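You operate a simulated robot arm through the tools that you are given. There is no shell and no other tool.

The job below is to be done with a simulated robot arm. You get a single attempt, and the scene is never put back.

JOB
Put the silver shackle on the sorting bench away on the winch bench. Shut the jacket drawer. Put the brown fuse on top of the black adapter. Switch the charger switch on. Take the can labelled "dry lube" from the red mat top and leave it on the top of the low bench. Fetch the pump handle and stand it on the top of the low bench. Fetch the orange fuse and set it on the top of the tool bench. Put the beige fuse on top of the red adapter. Put the white scoop on the top of the low bench away on the top of the pump console. Put the yellow battery on the top of the low bench away on the lamp bench. Take the blue bulb on the top of the low bench and put it away on the lamp bench. Open the kit drawer, take the black inflator on the top of the low bench and put it away in the inside of the kit drawer and shut the drawer again. The order is free. Set down upright: silver shackle, can, pump handle, yellow battery, blue bulb, black inflator.

Only the result counts: the job must be done as asked and must still hold three seconds after the hand-in. Knocking over, shifting, dropping, spilling or breaking anything else fails it.

ROBOT AND FRAMES
A 6-joint arm with a two-finger gripper on a trunk, on a base that moves. Base frame: it is fixed to the floor where the robot stands at the start and does not move with it; the origin is under the middle of the robot, x ahead of it, y to its left, z up. Units: m, degrees, N and s.
It reaches about 0.94 m from its shoulder. Its first joint turns from -166.0 to 166.0 degrees. Places, roughly: beige fuse [1.25, -1.75, 0.75]; black adapter (4x4x6 cm) [1.4, -1.6, 0.7]; black inflator (7x6x9 cm) [1.4, -1.5, 0.7]; blue bulb (3x3x5 cm) [1.4, -1.3, 0.7]; blue can, red can, silver can [2, -1.5, 1]; brown fuse [2.25, -1, 1]; charger switch [2.3, -1.1, 0.9]; inside of the kit drawer [2.4, 2.7, 0.6]; jacket drawer [1.9, 2.6, 0.6]; kit drawer [2.3, 2.7, 0.7]; lamp bench [2.7, 0.7, 0.9]; orange fuse [1.25, -1.75, 0.75]; pump handle (3x3x34 cm) [0.4, -1.3, 0.6]; red adapter (4x4x6 cm) [1.6, -1.4, 0.7]; silver shackle (7x3x5 cm) [2.7, 1.6, 0.9]; top of the low bench [1.6, -1.6, 0.7]; top of the pump console (42x23 cm) [0.58, -1.56, 1.3]; top of the tool bench (58x20 cm) [-0.66, 1.3, 0.9]; white scoop (23x9x6 cm) [1.6, -1.6, 0.7]; winch bench [2.5, -0.2, 0.9]; yellow battery [1.5, -1.75, 0.75]. Payload 2.54 kg.
Tool frame: the origin (TCP) lies between the finger pads and is the grasp point; the fingertips stand 0.03 m ahead of it; z points along the fingers, y is the line along which they close. The gripper opens to 0.116 m; its body begins 0.095 m behind the TCP.
Orientation is that of the tool frame in the base frame, as a unit quaternion [x, y, z, w]. With the fingers straight down and closing along the base's y, the tool's x points along the base's -x, its y along +y and its z along -z.

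CONTROLS
- The arm moves only by the tool arm_command. Its argument "moves" is a list of rows, each a list of 7 numbers: the shift along the tool's x, y, z in m, then the turn, a rotation vector about the tool's x, y, z in rad, then the finger opening in m, from 0 to 0.116. In form: [[dx, dy, dz, wx, wy, wz, fingers], ...]. A call has 1 to 20 rows; each row is the pose to reach, as a shift and turn from the pose commanded when the call began, along the tool's axes at that moment. Each row takes 0.2 s and may step no farther than 0.05 m and 8.6 degrees from the row before; otherwise, or with a gripper value out of range, the whole call is refused. A pose out of reach is approached as far as the arm can. The call stops where the force on the tool passes 40 N (or 10 N more than at its start, if that is more) or the arm is blocked; 0.2 s more then pass. Each finger travels about 0.072 m/s and halts on what it meets, pressing with about 35 N; the grip force reading is that of the motor and also rises with nothing between the fingers. The clock runs only during rows and for 0.2 s after the last one: add rows that repeat a pose to give the fingers time. It gives the time, the measured TCP pose, the force on the tool (base axes), the opening and the grip force at its end, in the units of the frame above (readings bear some noise), with the torque about the TCP (base axes, N m) and any sound that the robot's microphone picked up.
- Cameras (640 x 400 px; columns grow to the right, rows downward): "scene" is now at [-0.0291, 0.1521, 1.4222]; the picture's right is [0.02, -1.00, 0.00], its down [-0.46, -0.01, -0.89] and it looks along [0.89, 0.02, -0.46] (base axes); focal length 272 px, centre (320, 200). "wrist" rides on the gripper at [0.069, -0.015, -0.122] in the tool frame; the picture's right is [0.21, 0.98, 0.00], its down [-0.83, 0.18, -0.53] and it looks along [-0.52, 0.11, 0.85] (tool axes); focal length 251 px, centre (320, 200). There is no depth. A picture from a camera that has moved, and an enlarged one, comes with that camera's place and axes in the base frame and with its lens.
- snapshot(camera): a new picture of that camera. The clock stands still meanwhile.
- roll_base(legs): drives the robot by 1 to 6 legs, each [ahead, left, turn to the left] in m, m and degrees, along the robot's own axes; the way and the turn of a leg run together, so that a leg with both is an arc; at most 1.5 m and 180 degrees a leg. The arm and the cameras ride along, it lands a little off, and it stops where it bumps. It gives what a move gives.
- aim_head(pan, tilt): turns the head with the scene camera to pan (to the left, within 120 degrees either way) and tilt (down, from -29 to 69), counted from straight ahead of the robot. It gives what a move gives.
- close_up(camera, box): a new picture of the part [left, top, right, bottom] of that camera's present view, enlarged. The clock stands still meanwhile.
- close_job(): hands the job in; it is judged then, once.

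Nothing tells you exact positions but the pictures and the camera data. Unless the task says otherwise, let go and move clear before handing in.

The tools are called after "Request:" as a command line: name --pt "numbers of a row" for each row, then --argument value for the rest, lists and objects as JSON in quotes. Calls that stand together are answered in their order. arm_command: Moves the arm, as the interface text tells. Its arguments: {"type":"object","properties":{"moves":{"type":"array","items":{"type":"array","items":{"type":"number"}}}},"required":["moves"]} The other tools are called the same way: roll_base (legs) drives the base; aim_head (pan, tilt) turns the head that bears the scene camera; snapshot (camera) takes a picture; close_up (camera, box) takes an enlarged picture of a part of a camera's view; close_job () hands the job in.

At the start:

```text
t: 0.0
position: [0.6756, -0.045, 1.1189]
orientation: [0.0, 1.0, 0.0, 0.0]
wrist_force: [0.1, -0.6, 0.0]
torque: [0.0, -0.01, -0.04]
gripper_width: 0.1158
grip_force: 0.1
robot x, y, heading: [-0.0005, 0.0021, 0.2]
head pan, tilt (commanded): [1.0, 27.1]
```

scene: 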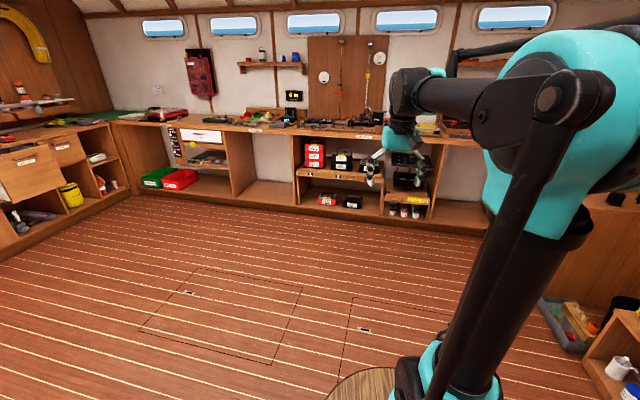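
wrist: 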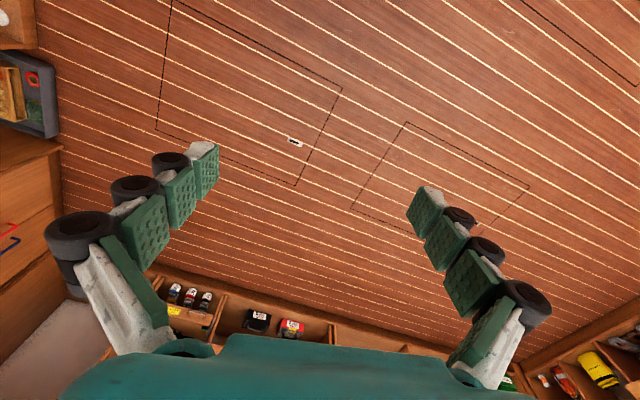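

I see a boat workshop with benches along the walls; the arm stands in the middle. First I will look around with the head to find each item.

Request:
aim_head --pan -45 --tilt 25

```text
t: 1.1
position: [0.6761, -0.0443, 1.1181]
orientation: [-0.001, 1.0, 0.0, 0.001]
wrist_force: [-0.2, 0.8, 0.3]
torque: [0.0, 0.0, -0.04]
gripper_width: 0.1158
grip_force: 0.1
robot x, y, heading: [0.0004, 0.0019, -0.2]
head pan, tilt (commanded): [-45.0, 25.0]
```

Now I look with the head turned to the right.

Request:
snapshot --camera "scene"

Request:
aim_head --pan -80 --tilt 25

Request:
snapshot --camera "scene"

Request:
aim_head --pan 50 --tilt 25

Request:
snapshot --camera "scene"

Request:
aim_head --pan 105 --tilt 25

Request:
snapshot --camera "scene"

```text
taken
camera scene: at [-0.0554, 0.0855, 1.4255], right [-0.71, -0.71, 0.0], down [-0.3, 0.3, -0.91], along [0.64, -0.64, -0.42], focal length 272 px, centre (320, 200)
```

scene: 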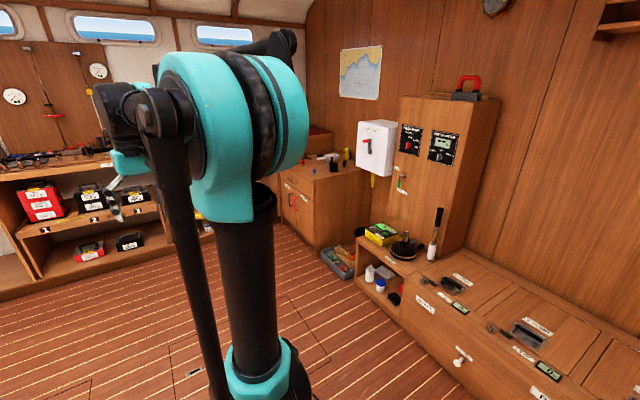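

```text
t: 2.1
position: [0.6745, -0.0446, 1.1185]
orientation: [0.0, 1.0, 0.0, 0.001]
wrist_force: [-0.2, 0.3, 0.6]
torque: [0.0, 0.0, 0.01]
gripper_width: 0.1159
grip_force: 0.2
robot x, y, heading: [0.0025, 0.0033, -0.1]
head pan, tilt (commanded): [-80.0, 25.0]
```

```text
taken
camera scene: at [-0.1046, 0.0599, 1.4255], right [-0.98, -0.17, 0.0], down [-0.07, 0.42, -0.91], along [0.16, -0.89, -0.42], focal length 272 px, centre (320, 200)
```

scene: 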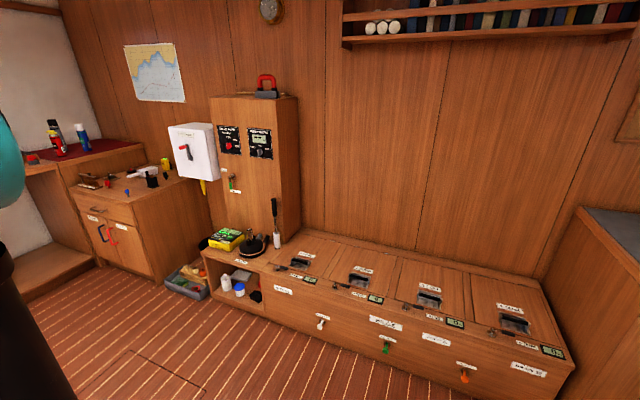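

```text
t: 4.2
position: [0.6749, -0.0439, 1.117]
orientation: [0.0, 1.0, 0.0, 0.001]
wrist_force: [0.8, -0.4, -0.4]
torque: [0.0, 0.0, -0.02]
gripper_width: 0.1161
grip_force: 0.1
robot x, y, heading: [-0.0012, -0.0012, 0.1]
head pan, tilt (commanded): [50.0, 25.0]
```

```text
taken
camera scene: at [-0.0614, 0.2211, 1.4255], right [0.77, -0.64, 0.0], down [-0.27, -0.32, -0.91], along [0.58, 0.69, -0.42], focal length 272 px, centre (320, 200)
```

scene: 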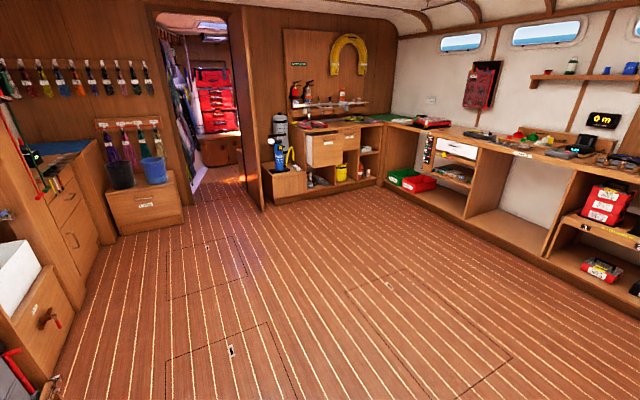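

```text
t: 5.5
position: [0.6749, -0.0442, 1.1191]
orientation: [0.0, 1.0, -0.001, 0.001]
wrist_force: [0.4, -0.2, 0.1]
torque: [0.02, -0.03, 0.01]
gripper_width: 0.1161
grip_force: 0.1
robot x, y, heading: [0.0009, 0.0016, -0.1]
head pan, tilt (commanded): [105.0, 25.0]
```

```text
taken
camera scene: at [-0.1444, 0.2396, 1.4255], right [0.97, 0.26, 0.0], down [0.11, -0.41, -0.91], along [-0.23, 0.88, -0.42], focal length 272 px, centre (320, 200)
```

scene: 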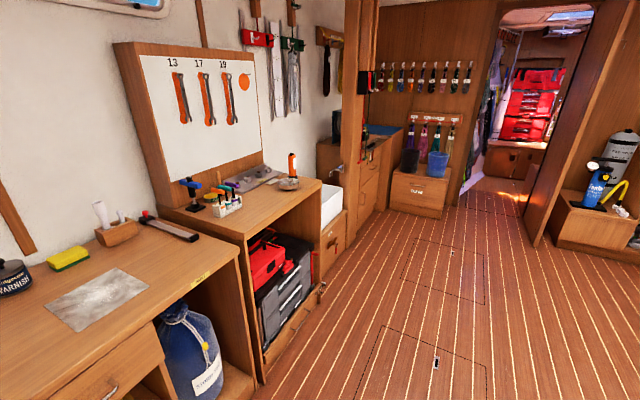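

The low bench with the many small things is ahead-right, and the drawers are in the far left corner. I take enlarged looks at these areas before driving.

Request:
close_up --camera "scene" --box '[120, 130, 360, 280]'

Request:
aim_head --pan 50 --tilt 20

Request:
close_up --camera "scene" --box '[240, 80, 400, 180]'

Request:
close_up --camera "scene" --box '[400, 60, 640, 210]'

Request:
aim_head --pan -75 --tilt 25

Request:
close_up --camera "scene" --box '[30, 80, 350, 280]'

```text
2.67 times, centred on (240, 205) of scene
camera zoom: at [-0.1444, 0.2396, 1.4255], right [0.97, 0.26, 0.0], down [0.11, -0.41, -0.91], along [-0.23, 0.88, -0.42], focal length 724 px, centre (533, 187)
```

zoom: 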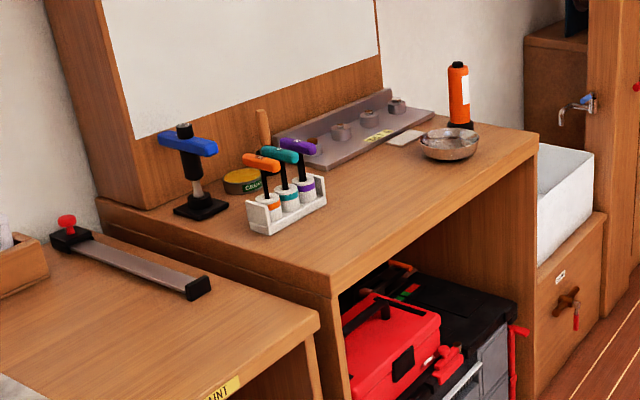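

```text
t: 6.7
position: [0.6766, -0.046, 1.1182]
orientation: [0.0, 1.0, -0.001, -0.001]
wrist_force: [0.1, -0.2, 0.2]
torque: [0.02, -0.03, 0.03]
gripper_width: 0.1158
grip_force: 0.1
robot x, y, heading: [0.0007, -0.0005, 0.1]
head pan, tilt (commanded): [50.0, 20.0]
```

```text
4.00 times, centred on (320, 130) of scene
camera zoom: at [-0.0608, 0.222, 1.4336], right [0.77, -0.64, 0.0], down [-0.22, -0.26, -0.94], along [0.6, 0.72, -0.34], focal length 1087 px, centre (320, 480)
```

zoom: 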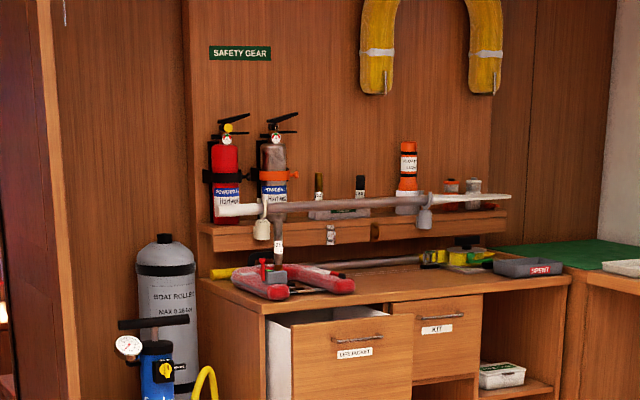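

```text
2.67 times, centred on (520, 135) of scene
camera zoom: at [-0.0608, 0.222, 1.4336], right [0.77, -0.64, 0.0], down [-0.22, -0.26, -0.94], along [0.6, 0.72, -0.34], focal length 724 px, centre (-213, 373)
```

zoom: 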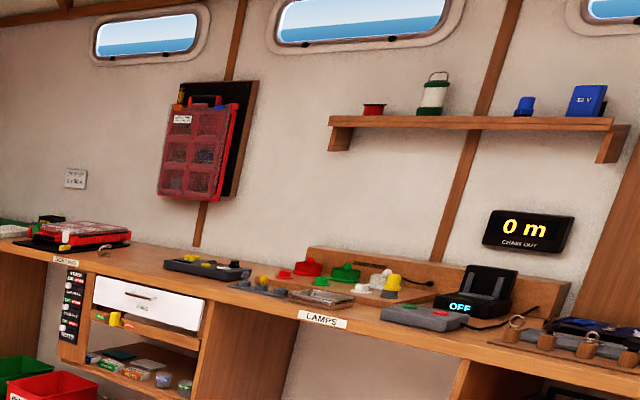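

```text
t: 8.8
position: [0.6769, -0.0443, 1.1177]
orientation: [0.001, 1.0, 0.0, 0.0]
wrist_force: [-0.7, 1.5, 0.7]
torque: [-0.01, -0.02, 0.0]
gripper_width: 0.1159
grip_force: 0.0
robot x, y, heading: [-0.0006, -0.003, -0.1]
head pan, tilt (commanded): [-75.0, 25.0]
```

```text
2.00 times, centred on (190, 180) of scene
camera zoom: at [-0.0967, 0.0616, 1.4255], right [-0.97, -0.26, 0.0], down [-0.11, 0.41, -0.91], along [0.23, -0.88, -0.42], focal length 543 px, centre (580, 240)
```

zoom: 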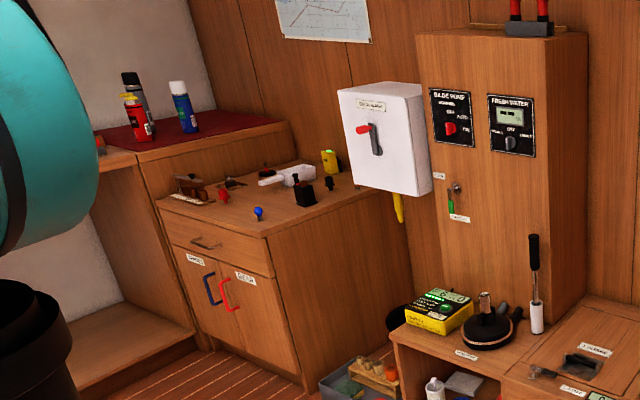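

The low bench with adapters, bulb and scoop is at about x 1.2–1.8, y −1.4 to −1.8; the can mat is beside it. I drive closer and face it.

Request:
roll_base --legs '[[1.2, 0, 0], [0, -0.35, 0], [0, 0, -90]]'

Request:
aim_head --pan 0 --tilt 35

Request:
snapshot --camera "scene"

Request:
snapshot --camera "wrist"

```text
t: 20.6
position: [1.1419, -1.0304, 1.1186]
orientation: [0.716, 0.698, -0.001, 0.001]
wrist_force: [-0.3, -0.7, 0.5]
torque: [-0.04, 0.02, 0.01]
gripper_width: 0.1161
grip_force: 0.0
robot x, y, heading: [1.202, -0.3529, -91.3]
head pan, tilt (commanded): [-75.0, 25.0]
```

```text
t: 22.1
position: [1.1409, -1.0278, 1.1187]
orientation: [0.716, 0.698, 0.0, 0.0]
wrist_force: [-0.5, -0.3, 0.8]
torque: [0.01, 0.01, -0.02]
gripper_width: 0.1159
grip_force: 0.0
robot x, y, heading: [1.204, -0.355, -91.2]
head pan, tilt (commanded): [0.0, 35.0]
```

```text
taken
camera scene: at [1.3524, -0.3255, 1.4098], right [-1.0, 0.02, 0.0], down [0.01, 0.57, -0.82], along [-0.02, -0.82, -0.57], focal length 272 px, centre (320, 200)
```

scene: 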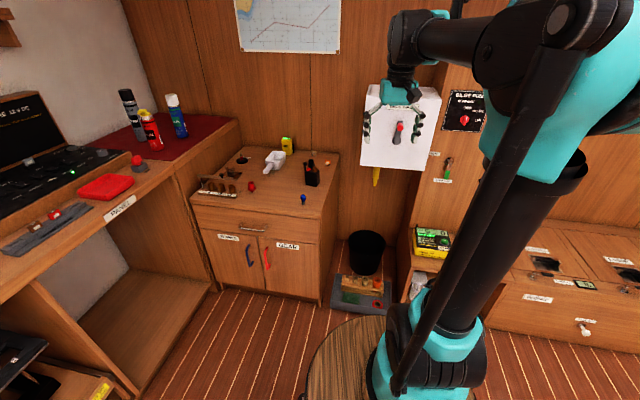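

```text
taken
camera wrist: at [1.1298, -0.9593, 1.2411], right [0.98, 0.19, 0.0], down [0.16, -0.83, 0.53], along [0.1, -0.52, -0.85], focal length 251 px, centre (320, 200)
```

wrist: 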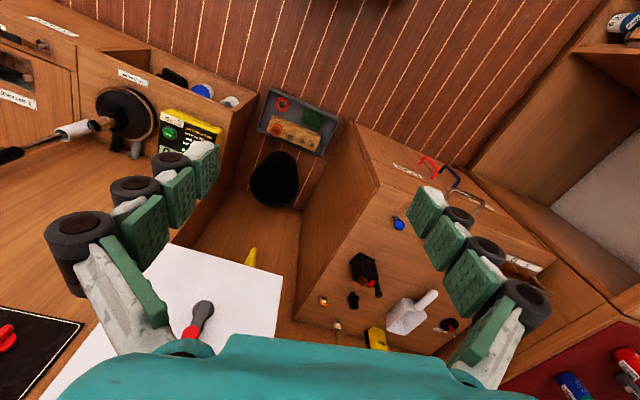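

The low bench and its items are in plain view now. I enlarge it to identify and measure things.

Request:
close_up --camera "scene" --box '[190, 130, 350, 230]'

Request:
close_up --camera "scene" --box '[0, 80, 240, 230]'

Request:
close_up --camera "wrist" --box '[280, 180, 520, 360]'

```text
4.00 times, centred on (270, 180) of scene
camera zoom: at [1.3524, -0.3255, 1.4098], right [-1.0, 0.02, 0.0], down [0.01, 0.57, -0.82], along [-0.02, -0.82, -0.57], focal length 1087 px, centre (520, 280)
```

zoom: 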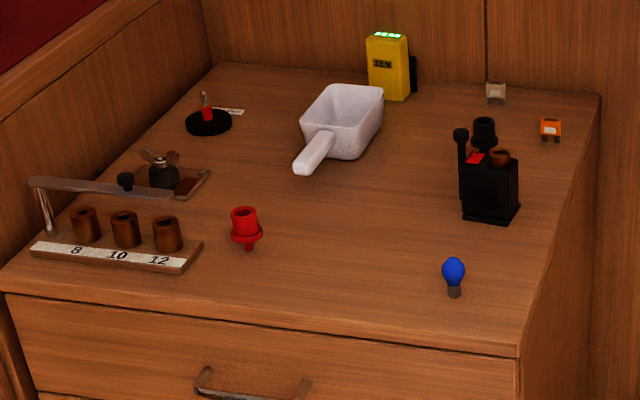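

```text
2.67 times, centred on (120, 155) of scene
camera zoom: at [1.3524, -0.3255, 1.4098], right [-1.0, 0.02, 0.0], down [0.01, 0.57, -0.82], along [-0.02, -0.82, -0.57], focal length 724 px, centre (853, 320)
```

zoom: 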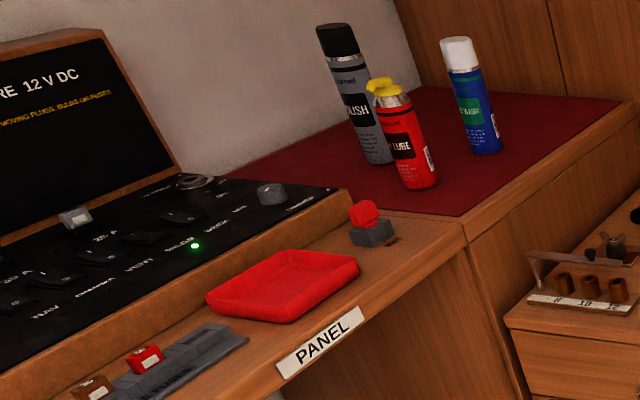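

```text
2.22 times, centred on (400, 270) of wrist
camera zoom: at [1.1298, -0.9593, 1.2411], right [0.98, 0.19, 0.0], down [0.16, -0.83, 0.53], along [0.1, -0.52, -0.85], focal length 559 px, centre (142, 44)
```

zoom: 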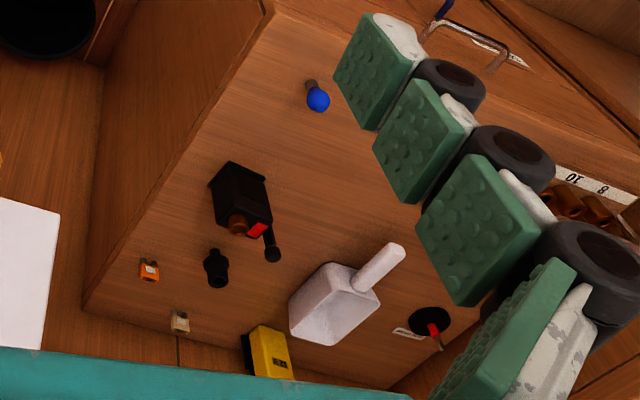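

The low bench top lies at about z 0.695 and is turned ~11°, with bulb, inflator, adapters, scoop, battery and two fuses on it. I look down at my own base to judge clearances.

Request:
aim_head --pan 0 --tilt 69

Request:
snapshot --camera "scene"

Request:
aim_head --pan -60 --tilt 69

Request:
snapshot --camera "scene"

```text
t: 23.1
position: [1.1431, -1.0293, 1.1187]
orientation: [0.716, 0.698, -0.001, 0.001]
wrist_force: [0.6, 0.2, 0.2]
torque: [-0.02, -0.03, 0.02]
gripper_width: 0.1159
grip_force: 0.1
robot x, y, heading: [1.1997, -0.3555, -91.3]
head pan, tilt (commanded): [0.0, 68.8]
```

```text
taken
camera scene: at [1.3532, -0.2934, 1.3661], right [-1.0, 0.02, 0.0], down [0.02, 0.93, -0.36], along [-0.01, -0.36, -0.93], focal length 272 px, centre (320, 200)
```

scene: 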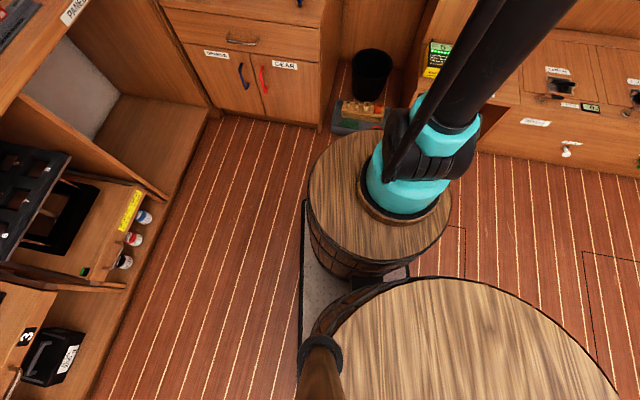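

```text
t: 24.4
position: [1.1417, -1.0286, 1.1173]
orientation: [0.716, 0.698, -0.001, 0.0]
wrist_force: [-0.1, 0.2, 0.2]
torque: [-0.01, 0.01, 0.04]
gripper_width: 0.1159
grip_force: 0.1
robot x, y, heading: [1.2015, -0.3556, -91.3]
head pan, tilt (commanded): [-60.0, 68.8]
```

```text
taken
camera scene: at [1.3055, -0.2643, 1.3661], right [-0.48, 0.88, 0.0], down [0.82, 0.45, -0.36], along [-0.32, -0.17, -0.93], focal length 272 px, centre (320, 200)
```

scene: 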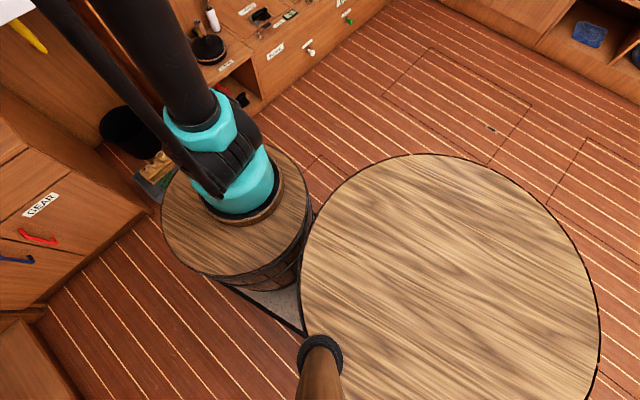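

My base is a small barrel (arm) in front of a large one; its front edge is about 0.43 m ahead of the origin and the shoulder about 0.2 m ahead. I move up to the low bench, squared to it.

Request:
roll_base --legs '[[0, 0.3, 0], [0.34, 0, 0], [0, 0, -9.7]]'

Request:
aim_head --pan 0 --tilt 42

Request:
snapshot --camera "scene"

Request:
snapshot --camera "wrist"

```text
t: 28.9
position: [1.324, -1.361, 1.1177]
orientation: [0.771, 0.637, -0.001, 0.0]
wrist_force: [-0.4, 0.7, -0.3]
torque: [0.01, -0.02, -0.01]
gripper_width: 0.116
grip_force: 0.1
robot x, y, heading: [1.4891, -0.7066, -100.7]
head pan, tilt (commanded): [-60.0, 68.8]
```

```text
t: 30.2
position: [1.3237, -1.3616, 1.1181]
orientation: [0.77, 0.638, -0.001, 0.0]
wrist_force: [0.6, 0.3, 0.5]
torque: [0.01, 0.0, 0.01]
gripper_width: 0.1163
grip_force: 0.1
robot x, y, heading: [1.4946, -0.7094, -100.9]
head pan, tilt (commanded): [0.0, 42.0]
```

```text
taken
camera scene: at [1.6471, -0.698, 1.3992], right [-0.98, 0.19, 0.0], down [0.13, 0.66, -0.74], along [-0.14, -0.73, -0.67], focal length 272 px, centre (320, 200)
```

scene: 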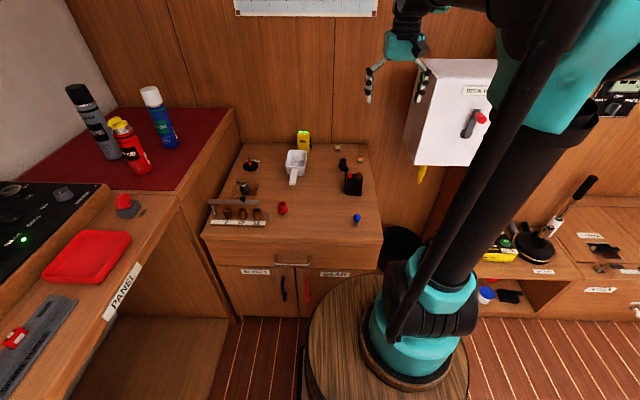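

```text
taken
camera wrist: at [1.3227, -1.2907, 1.2411], right [1.0, 0.03, 0.0], down [0.02, -0.84, 0.53], along [0.01, -0.53, -0.85], focal length 251 px, centre (320, 200)
```

wrist: 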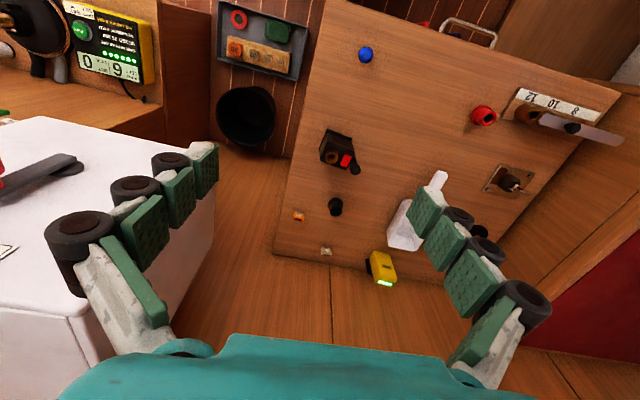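

I'm in front of the low bench with a good wrist view from above. I enlarge both views to pin down positions.

Request:
close_up --camera "wrist" --box '[260, 20, 580, 220]'

Request:
close_up --camera "wrist" --box '[240, 120, 480, 290]'

Request:
close_up --camera "scene" --box '[200, 120, 400, 245]'

```text
2.00 times, centred on (420, 120) of wrist
camera zoom: at [1.3227, -1.2907, 1.2411], right [1.0, 0.03, 0.0], down [0.02, -0.84, 0.53], along [0.01, -0.53, -0.85], focal length 503 px, centre (120, 360)
```

zoom: 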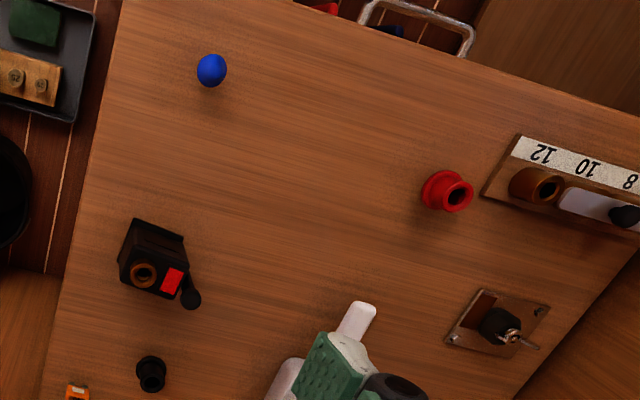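

```text
2.35 times, centred on (360, 205) of wrist
camera zoom: at [1.3227, -1.2907, 1.2411], right [1.0, 0.03, 0.0], down [0.02, -0.84, 0.53], along [0.01, -0.53, -0.85], focal length 592 px, centre (226, 188)
```

zoom: 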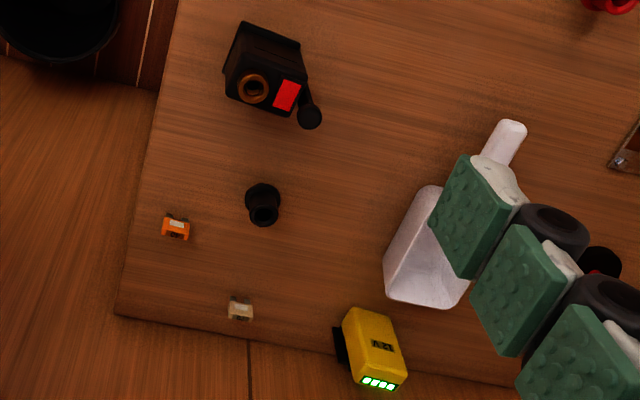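

```text
3.20 times, centred on (300, 182) of scene
camera zoom: at [1.6471, -0.698, 1.3992], right [-0.98, 0.19, 0.0], down [0.13, 0.66, -0.74], along [-0.14, -0.73, -0.67], focal length 870 px, centre (384, 256)
```

zoom: 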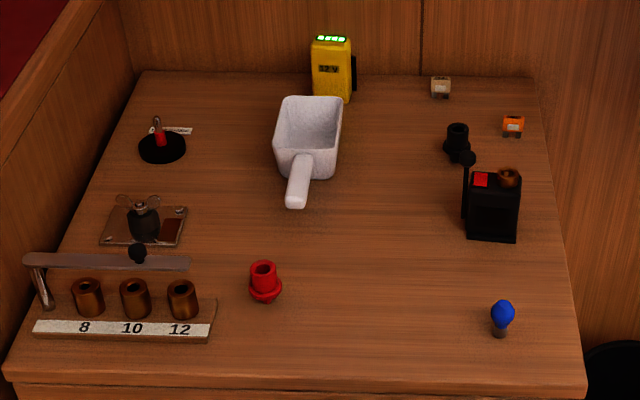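

The items are measured: bulb globe at about (1.402, −1.306, 0.74). I start with the blue bulb: move above it and check with the wrist camera.

Request:
arm_command --pt "0.01 0.01 0.038 0 0 0 0.116" --pt "0.02 0.02 0.077 0 0 0 0.116" --pt "0.03 0.029 0.116 0 0 0 0.116" --pt "0.04 0.038 0.154 0 0 0 0.1" --pt "0.05 0.048 0.193 0 0 0 0.08" --pt "0.06 0.058 0.232 0 0 0 0.08" --pt "0.0693 0.0671 0.27 0 0 0 0.08" --pt "0.0693 0.0671 0.27 0 0 0 0.08"

Request:
snapshot --camera "wrist"

```text
t: 32.0
position: [1.4016, -1.3052, 0.8467]
orientation: [0.771, 0.637, 0.001, 0.0]
wrist_force: [-0.4, -0.6, -0.6]
torque: [0.02, 0.05, 0.01]
gripper_width: 0.0798
grip_force: 0.1
robot x, y, heading: [1.4927, -0.7023, -101.0]
head pan, tilt (commanded): [0.0, 42.0]
```

```text
taken
camera wrist: at [1.4008, -1.2342, 0.9698], right [1.0, 0.03, 0.0], down [0.02, -0.84, 0.53], along [0.01, -0.53, -0.85], focal length 251 px, centre (320, 200)
```

wrist: 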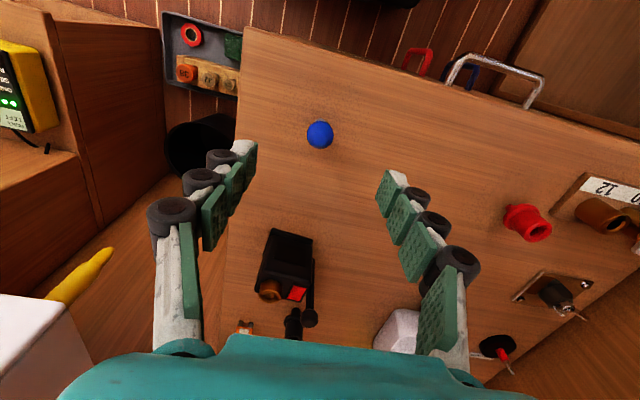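

The bulb lies straight under the grasp point. I lower and close on it.

Request:
arm_command --pt "0 0 0.04 0 0 0 0.08" --pt "0 0 0.08 0 0 0 0.08" --pt "0 0 0.1 0 0 0 0.08" --pt "0 0 0.1 0 0 0 0.04" --pt "0 0 0.1 0 0 0 0.0" --pt "0 0 0.1 0 0 0 0.0" --pt "0 0 0.1 0 0 0 0.0"

Request:
snapshot --camera "wrist"

```text
t: 33.6
position: [1.4019, -1.3064, 0.7471]
orientation: [0.77, 0.638, -0.001, 0.001]
wrist_force: [-0.5, -0.1, -0.9]
torque: [-0.01, 0.04, 0.03]
gripper_width: 0.0221
grip_force: 34.7
robot x, y, heading: [1.4947, -0.7079, -100.8]
head pan, tilt (commanded): [0.0, 42.0]
```

```text
taken
camera wrist: at [1.4011, -1.2352, 0.8692], right [1.0, 0.03, 0.0], down [0.02, -0.84, 0.53], along [0.01, -0.53, -0.85], focal length 251 px, centre (320, 200)
```

wrist: 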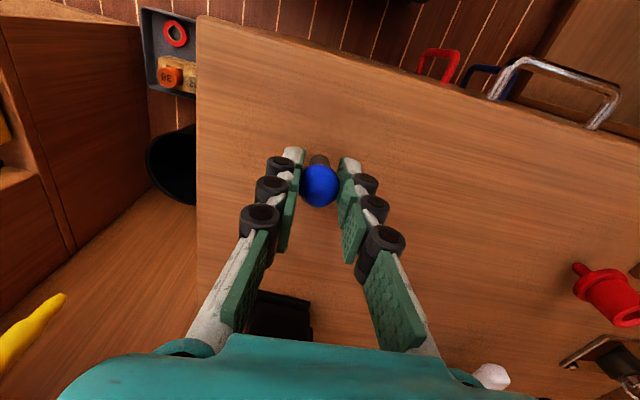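

The fingers hold at 22 mm on the bulb. I lift it and check that it stays.

Request:
arm_command --pt "0 0 -0.04 0 0 0 0" --pt "0 0 -0.08 0 0 0 0" --pt "0 0 -0.12 0 0 0 0" --pt "0 0 -0.17 0 0 0 0" --pt "0 0 -0.22 0 0 0 0" --pt "0 0 -0.27 0 0 0 0" --pt "0 0 -0.32 0 0 0 0" --pt "0 0 -0.36 0 0 0 0"

Request:
close_up --camera "wrist" --box '[200, 100, 440, 250]'

Request:
aim_head --pan 100 --tilt 35

Request:
snapshot --camera "scene"

```text
t: 35.4
position: [1.4027, -1.3055, 1.1093]
orientation: [0.771, 0.637, 0.0, 0.0]
wrist_force: [-0.2, 0.2, -0.6]
torque: [-0.03, 0.02, 0.0]
gripper_width: 0.022
grip_force: 35.0
robot x, y, heading: [1.4945, -0.7055, -101.1]
head pan, tilt (commanded): [0.0, 42.0]
```

```text
2.67 times, centred on (320, 175) of wrist
camera zoom: at [1.4019, -1.2355, 1.2321], right [1.0, 0.03, 0.0], down [0.02, -0.84, 0.53], along [0.01, -0.53, -0.85], focal length 670 px, centre (320, 267)
```

zoom: 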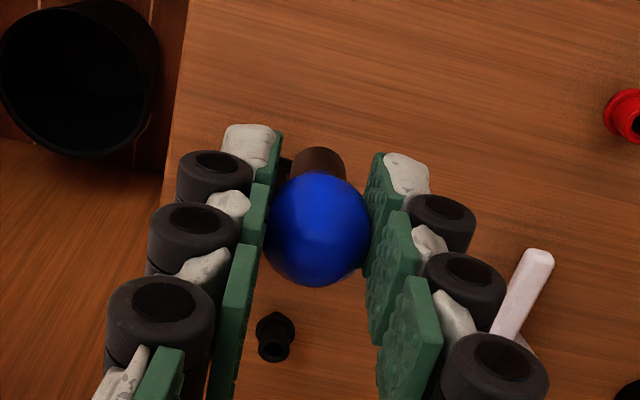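

```text
t: 37.2
position: [1.4025, -1.3049, 1.1089]
orientation: [0.771, 0.637, -0.001, 0.001]
wrist_force: [-1.1, 0.5, -0.5]
torque: [-0.01, -0.04, -0.03]
gripper_width: 0.0221
grip_force: 34.6
robot x, y, heading: [1.4916, -0.7058, -100.6]
head pan, tilt (commanded): [100.0, 35.0]
```

```text
taken
camera scene: at [1.751, -0.6172, 1.4098], right [-0.02, -1.0, 0.0], down [-0.57, 0.01, -0.82], along [0.82, -0.01, -0.57], focal length 272 px, centre (320, 200)
```

scene: 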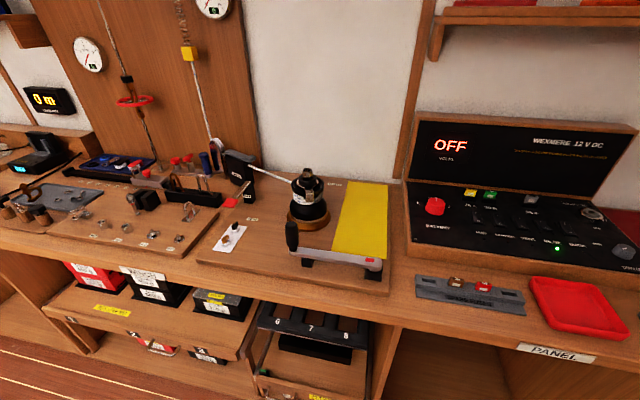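

The bulb is held firmly. From here I also see the winch bench, fuse block and panel; I enlarge the panel for the charger switch.

Request:
close_up --camera "scene" --box '[400, 100, 640, 250]'

Request:
close_up --camera "scene" --box '[380, 240, 640, 360]'

Request:
close_up --camera "scene" --box '[0, 120, 400, 370]'

```text
2.67 times, centred on (520, 175) of scene
camera zoom: at [1.751, -0.6172, 1.4098], right [-0.02, -1.0, 0.0], down [-0.57, 0.01, -0.82], along [0.82, -0.01, -0.57], focal length 724 px, centre (-213, 267)
```

zoom: 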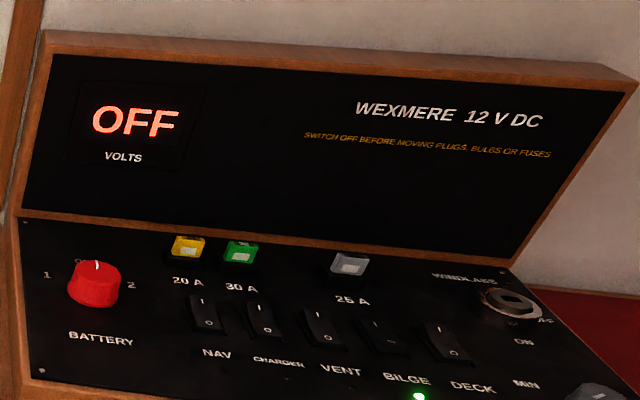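

```text
2.46 times, centred on (510, 300) of scene
camera zoom: at [1.751, -0.6172, 1.4098], right [-0.02, -1.0, 0.0], down [-0.57, 0.01, -0.82], along [0.82, -0.01, -0.57], focal length 669 px, centre (-148, -46)
```

zoom: 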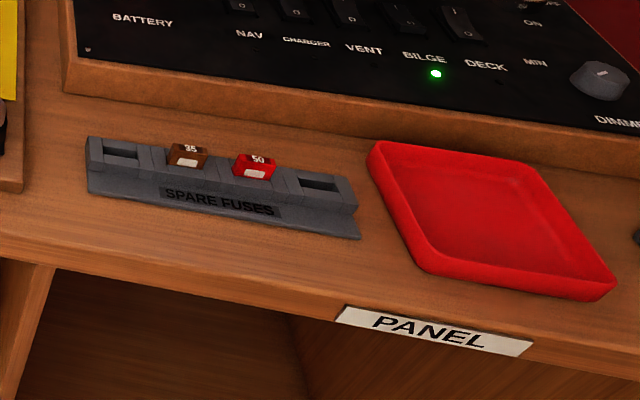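

```text
1.60 times, centred on (200, 245) of scene
camera zoom: at [1.751, -0.6172, 1.4098], right [-0.02, -1.0, 0.0], down [-0.57, 0.01, -0.82], along [0.82, -0.01, -0.57], focal length 435 px, centre (512, 128)
```

zoom: 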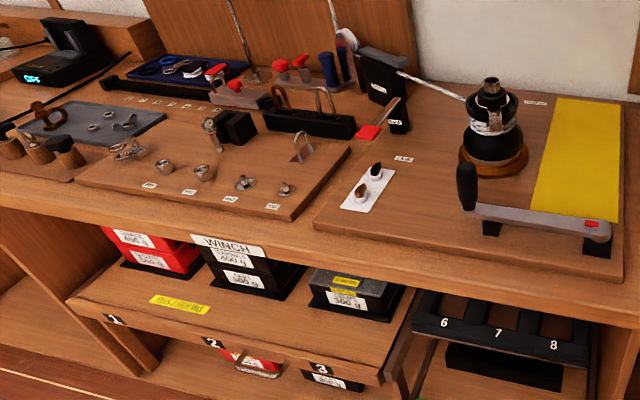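

The charger rocker is the second in the row on the panel; I'll press it last. Now I carry the bulb back and over to the lamp bench.

Request:
arm_command --pt "0 0 -0.04 0 0 0 0" --pt "0.02 0 -0.08 0 0 0 0" --pt "0.05 0 -0.11 0 0 0 0"

Request:
roll_base --legs '[[-0.9, 0, 0], [0, -0.35, 0], [0, 0, 100.8]]'

Request:
aim_head --pan 0 --tilt 25

Request:
snapshot --camera "scene"

```text
t: 38.0
position: [1.4124, -1.2572, 1.218]
orientation: [0.77, 0.638, 0.0, 0.0]
wrist_force: [0.2, -0.3, 0.2]
torque: [0.02, -0.01, 0.01]
gripper_width: 0.0222
grip_force: 35.3
robot x, y, heading: [1.4907, -0.7077, -100.9]
head pan, tilt (commanded): [100.0, 35.0]
```

```text
t: 48.8
position: [1.8439, 0.2705, 1.2181]
orientation: [-0.024, 1.0, 0.0, 0.001]
wrist_force: [-0.6, -0.1, -0.1]
torque: [-0.01, 0.02, -0.02]
gripper_width: 0.0225
grip_force: 35.0
robot x, y, heading: [1.2898, 0.2244, 2.7]
head pan, tilt (commanded): [100.0, 35.0]
```

```text
t: 50.6
position: [1.8456, 0.2716, 1.2178]
orientation: [-0.024, 1.0, 0.0, 0.001]
wrist_force: [0.3, 0.1, 0.2]
torque: [-0.03, 0.03, -0.01]
gripper_width: 0.0224
grip_force: 34.8
robot x, y, heading: [1.2919, 0.2226, 2.8]
head pan, tilt (commanded): [0.0, 25.0]
```

```text
taken
camera scene: at [1.2553, 0.3716, 1.4255], right [0.05, -1.0, 0.0], down [-0.42, -0.02, -0.91], along [0.91, 0.04, -0.42], focal length 272 px, centre (320, 200)
```

scene: 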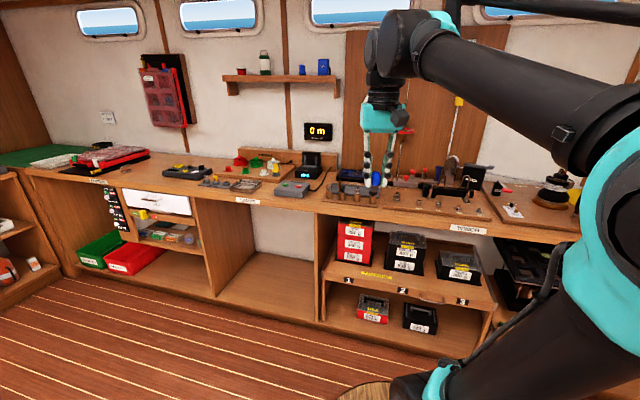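

The lamp bench section with the "LAMPS" label is ahead-left. I enlarge it to find free space.

Request:
close_up --camera "scene" --box '[150, 130, 350, 255]'

Request:
close_up --camera "scene" --box '[20, 110, 220, 235]'

Request:
close_up --camera "scene" --box '[310, 140, 570, 290]'

```text
3.20 times, centred on (250, 192) of scene
camera zoom: at [1.2553, 0.3716, 1.4255], right [0.05, -1.0, 0.0], down [-0.42, -0.02, -0.91], along [0.91, 0.04, -0.42], focal length 870 px, centre (544, 224)
```

zoom: 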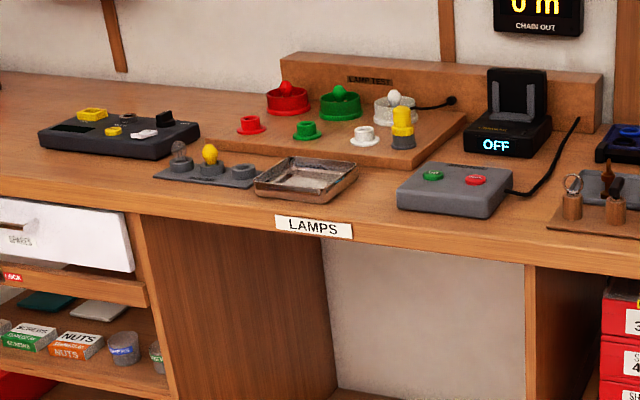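

```text
3.20 times, centred on (120, 172) of scene
camera zoom: at [1.2553, 0.3716, 1.4255], right [0.05, -1.0, 0.0], down [-0.42, -0.02, -0.91], along [0.91, 0.04, -0.42], focal length 870 px, centre (960, 288)
```

zoom: 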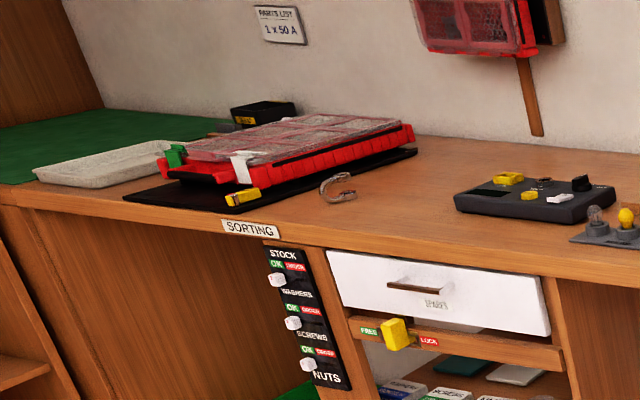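

```text
2.46 times, centred on (440, 215) of scene
camera zoom: at [1.2553, 0.3716, 1.4255], right [0.05, -1.0, 0.0], down [-0.42, -0.02, -0.91], along [0.91, 0.04, -0.42], focal length 669 px, centre (25, 163)
```

zoom: 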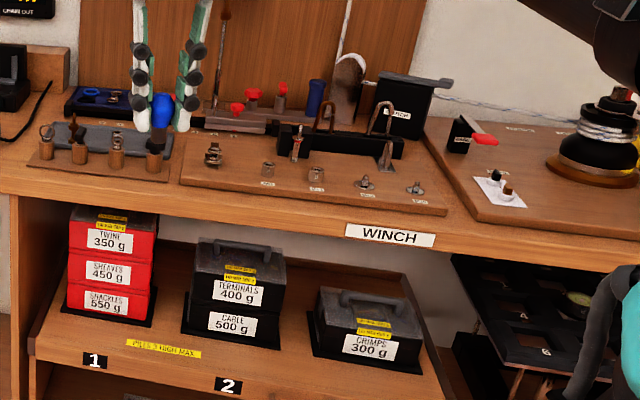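

There's a free gap on the lamp bench between the metal tray and the grey box, near (2.46, 0.68). I drive up to it.

Request:
roll_base --legs '[[0, 0.445, 0], [0.52, 0, -2.8]]'

Request:
aim_head --pan 0 --tilt 40

Request:
snapshot --camera "scene"

Request:
snapshot --camera "wrist"

```text
t: 55.9
position: [2.3444, 0.7076, 1.2177]
orientation: [-0.002, 1.0, 0.0, 0.0]
wrist_force: [-0.2, -0.1, 0.3]
torque: [0.01, 0.02, 0.0]
gripper_width: 0.0229
grip_force: 35.0
robot x, y, heading: [1.7897, 0.6798, 0.3]
head pan, tilt (commanded): [0.0, 25.0]
```

```text
t: 56.7
position: [2.3451, 0.7061, 1.2187]
orientation: [-0.001, 1.0, 0.0, 0.001]
wrist_force: [0.2, 0.5, -0.4]
torque: [-0.02, -0.01, 0.01]
gripper_width: 0.0226
grip_force: 35.1
robot x, y, heading: [1.7881, 0.6813, -0.0]
head pan, tilt (commanded): [0.0, 40.0]
```

```text
taken
camera scene: at [1.7528, 0.8326, 1.4023], right [0.0, -1.0, 0.0], down [-0.64, 0.0, -0.77], along [0.77, 0.0, -0.64], focal length 272 px, centre (320, 200)
```

scene: 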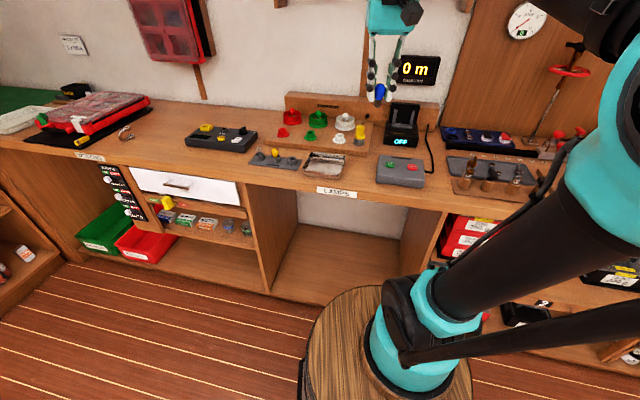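

```text
taken
camera wrist: at [2.2765, 0.691, 1.3409], right [-0.22, 0.98, 0.0], down [0.82, 0.18, 0.53], along [0.52, 0.12, -0.85], focal length 251 px, centre (320, 200)
```

wrist: 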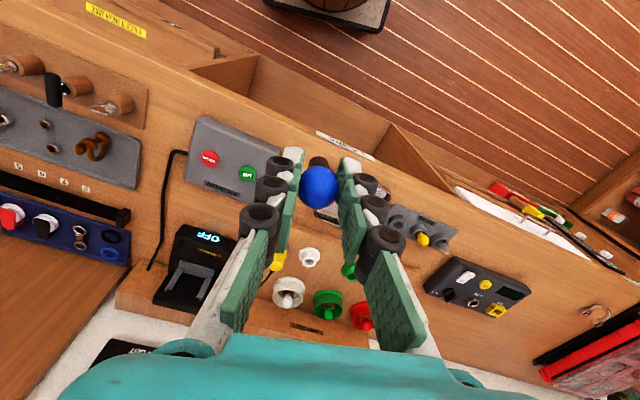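

I'm facing the lamp bench. I enlarge the counter to choose spots for the bulb and later the battery.

Request:
close_up --camera "scene" --box '[180, 90, 450, 215]'

Request:
close_up --camera "wrist" --box '[160, 80, 560, 330]'

```text
2.37 times, centred on (315, 152) of scene
camera zoom: at [1.7528, 0.8326, 1.4023], right [0.0, -1.0, 0.0], down [-0.64, 0.0, -0.77], along [0.77, 0.0, -0.64], focal length 644 px, centre (332, 313)
```

zoom: 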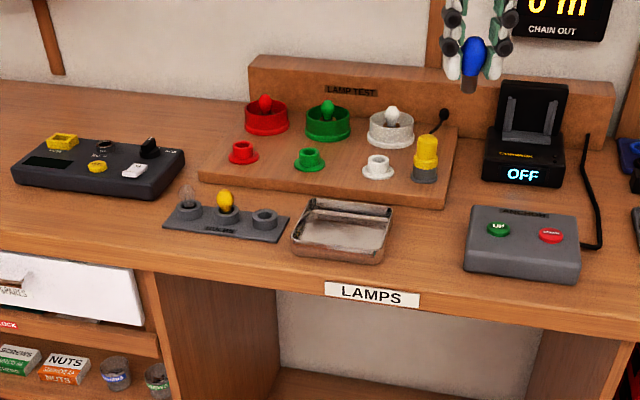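

```text
1.60 times, centred on (360, 205) of wrist
camera zoom: at [2.2765, 0.691, 1.3409], right [-0.22, 0.98, 0.0], down [0.82, 0.18, 0.53], along [0.52, 0.12, -0.85], focal length 402 px, centre (256, 192)
```

zoom: 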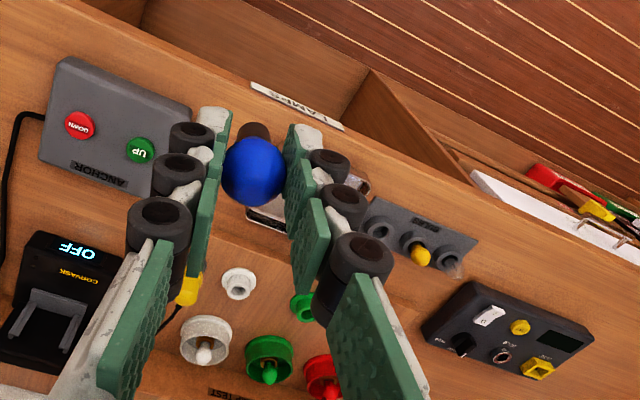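

The counter is at about z 0.887; a free corridor lies between tray and grey box (y 0.65–0.735). I turn the gripper 90° so it closes along x and bring the bulb over (2.555, 0.692).

Request:
arm_command --pt "-0.019 -0.001 0.0145 0 0 0.143 0" --pt "-0.038 -0.003 0.029 0 0 0.286 0" --pt "-0.057 -0.004 0.0435 0 0 0.428 0" --pt "-0.076 -0.005 0.058 0 0 0.571 0" --pt "-0.095 -0.006 0.0725 0 0 0.714 0" --pt "-0.115 -0.008 0.087 0 0 0.857 0" --pt "-0.134 -0.009 0.1015 0 0 1.0 0" --pt "-0.153 -0.01 0.116 0 0 1.142 0" --pt "-0.172 -0.012 0.1305 0 0 1.285 0" --pt "-0.191 -0.013 0.145 0 0 1.428 0" --pt "-0.21 -0.014 0.16 0 0 1.571 0" --pt "-0.21 -0.014 0.16 0 0 1.571 0"

Request:
snapshot --camera "wrist"

Request:
snapshot --camera "scene"

```text
t: 59.3
position: [2.5543, 0.6934, 1.0597]
orientation: [0.706, 0.708, 0.001, 0.001]
wrist_force: [0.1, -0.3, 1.4]
torque: [0.04, -0.02, -0.02]
gripper_width: 0.0225
grip_force: 35.1
robot x, y, heading: [1.7891, 0.6783, 0.4]
head pan, tilt (commanded): [0.0, 40.0]
```

```text
taken
camera wrist: at [2.5402, 0.7618, 1.1815], right [0.98, 0.22, 0.0], down [0.18, -0.83, 0.53], along [0.12, -0.52, -0.85], focal length 251 px, centre (320, 200)
```

wrist: 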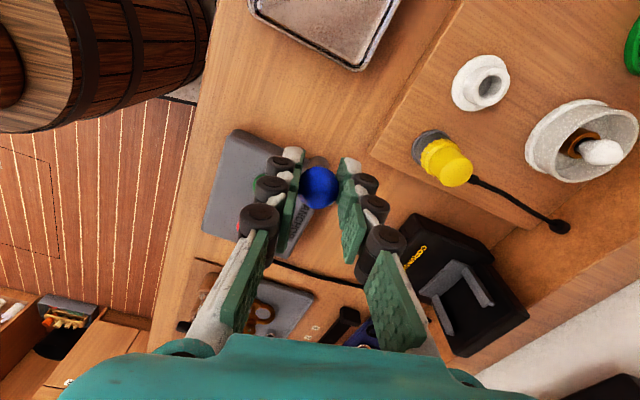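

```text
taken
camera scene: at [1.7528, 0.8326, 1.4022], right [0.0, -1.0, 0.0], down [-0.64, 0.0, -0.77], along [0.77, 0.0, -0.64], focal length 272 px, centre (320, 200)
```

scene: 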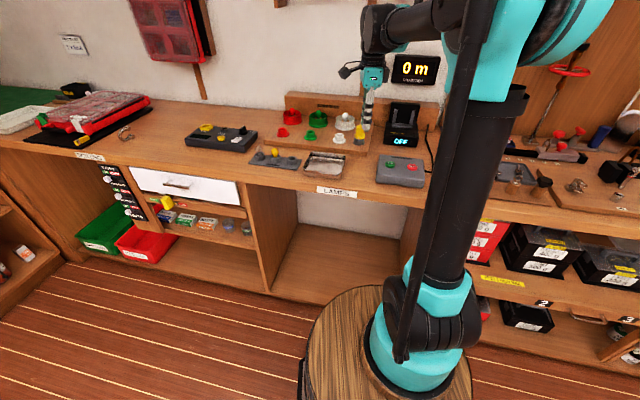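

The landing spot is free wood. I lower the bulb in steps, watching the force.

Request:
arm_command --pt "0 0 0.04 0 0 0 0" --pt "0 0 0.08 0 0 0 0" --pt "0 0 0.11 0 0 0 0" --pt "0 0 0.12 0 0 0 0" --pt "0 0 0.123 0 0 0 0"

Request:
close_up --camera "scene" --box '[300, 90, 440, 190]'

Request:
close_up --camera "wrist" --box '[200, 100, 440, 250]'

```text
t: 60.5
position: [2.5541, 0.6943, 0.936]
orientation: [0.706, 0.708, 0.0, 0.001]
wrist_force: [-0.2, 1.0, -0.2]
torque: [0.0, 0.0, -0.01]
gripper_width: 0.0226
grip_force: 35.2
robot x, y, heading: [1.7902, 0.6814, 0.2]
head pan, tilt (commanded): [0.0, 40.0]
```

```text
4.00 times, centred on (370, 140) of scene
camera zoom: at [1.7528, 0.8326, 1.4022], right [0.0, -1.0, 0.0], down [-0.64, 0.0, -0.77], along [0.77, 0.0, -0.64], focal length 1087 px, centre (120, 440)
```

zoom: 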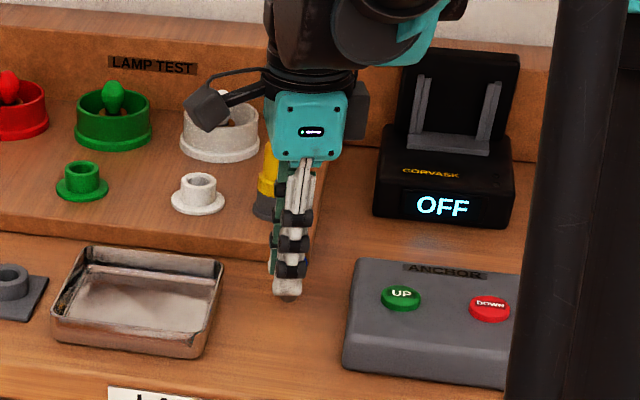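

```text
2.67 times, centred on (320, 175) of wrist
camera zoom: at [2.5404, 0.7629, 1.0574], right [0.98, 0.22, 0.0], down [0.18, -0.82, 0.53], along [0.12, -0.52, -0.85], focal length 670 px, centre (320, 267)
```

zoom: 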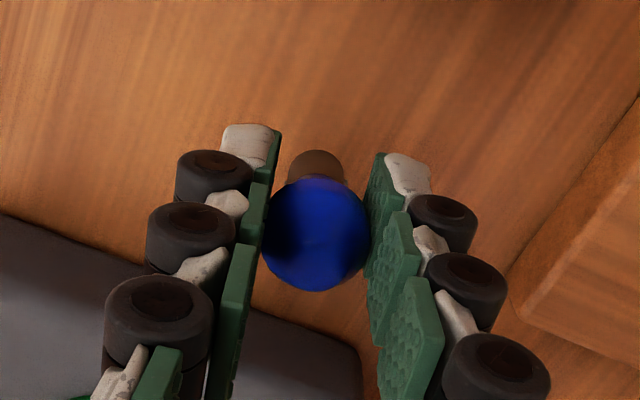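

Nearly down. I lower a few millimetres more.

Request:
arm_command --pt "0 0 0.003 0 0 0 0" --pt "0 0 0.005 0 0 0 0"

Request:
close_up --camera "scene" --box '[340, 120, 404, 170]'

```text
t: 61.1
position: [2.5558, 0.6945, 0.9309]
orientation: [0.706, 0.708, 0.0, 0.001]
wrist_force: [0.3, 0.8, -0.2]
torque: [-0.03, 0.05, 0.0]
gripper_width: 0.0225
grip_force: 36.0
robot x, y, heading: [1.7881, 0.6801, 0.2]
head pan, tilt (commanded): [0.0, 40.0]
```

```text
8.00 times, centred on (372, 145) of scene
camera zoom: at [1.7528, 0.8326, 1.4022], right [0.0, -1.0, 0.0], down [-0.64, 0.0, -0.77], along [0.77, 0.0, -0.64], focal length 2174 px, centre (-96, 640)
```

zoom: 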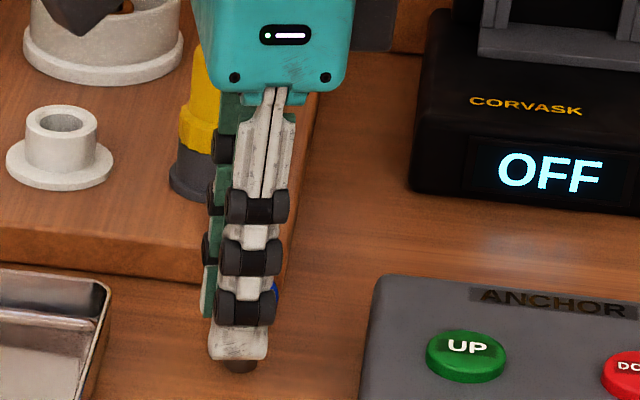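

Request:
arm_command --pt "0 0 0.002 0 0 0 0" --pt "0 0 0.004 0 0 0 0"

Request:
close_up --camera "scene" --box '[340, 120, 404, 170]'

```text
t: 61.7
position: [2.5543, 0.6933, 0.9262]
orientation: [0.706, 0.708, 0.001, 0.0]
wrist_force: [0.2, -0.6, 0.0]
torque: [0.04, 0.04, 0.01]
gripper_width: 0.0224
grip_force: 34.8
robot x, y, heading: [1.7898, 0.6819, 0.3]
head pan, tilt (commanded): [0.0, 40.0]
```

```text
8.00 times, centred on (372, 145) of scene
camera zoom: at [1.7528, 0.8326, 1.4022], right [0.0, -1.0, 0.0], down [-0.64, 0.0, -0.77], along [0.77, 0.0, -0.64], focal length 2174 px, centre (-96, 640)
```

zoom: 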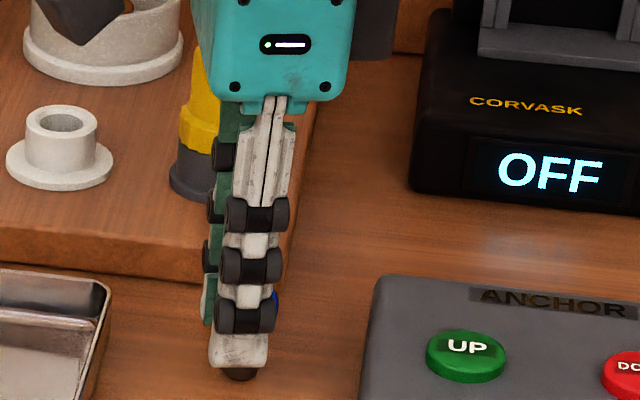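

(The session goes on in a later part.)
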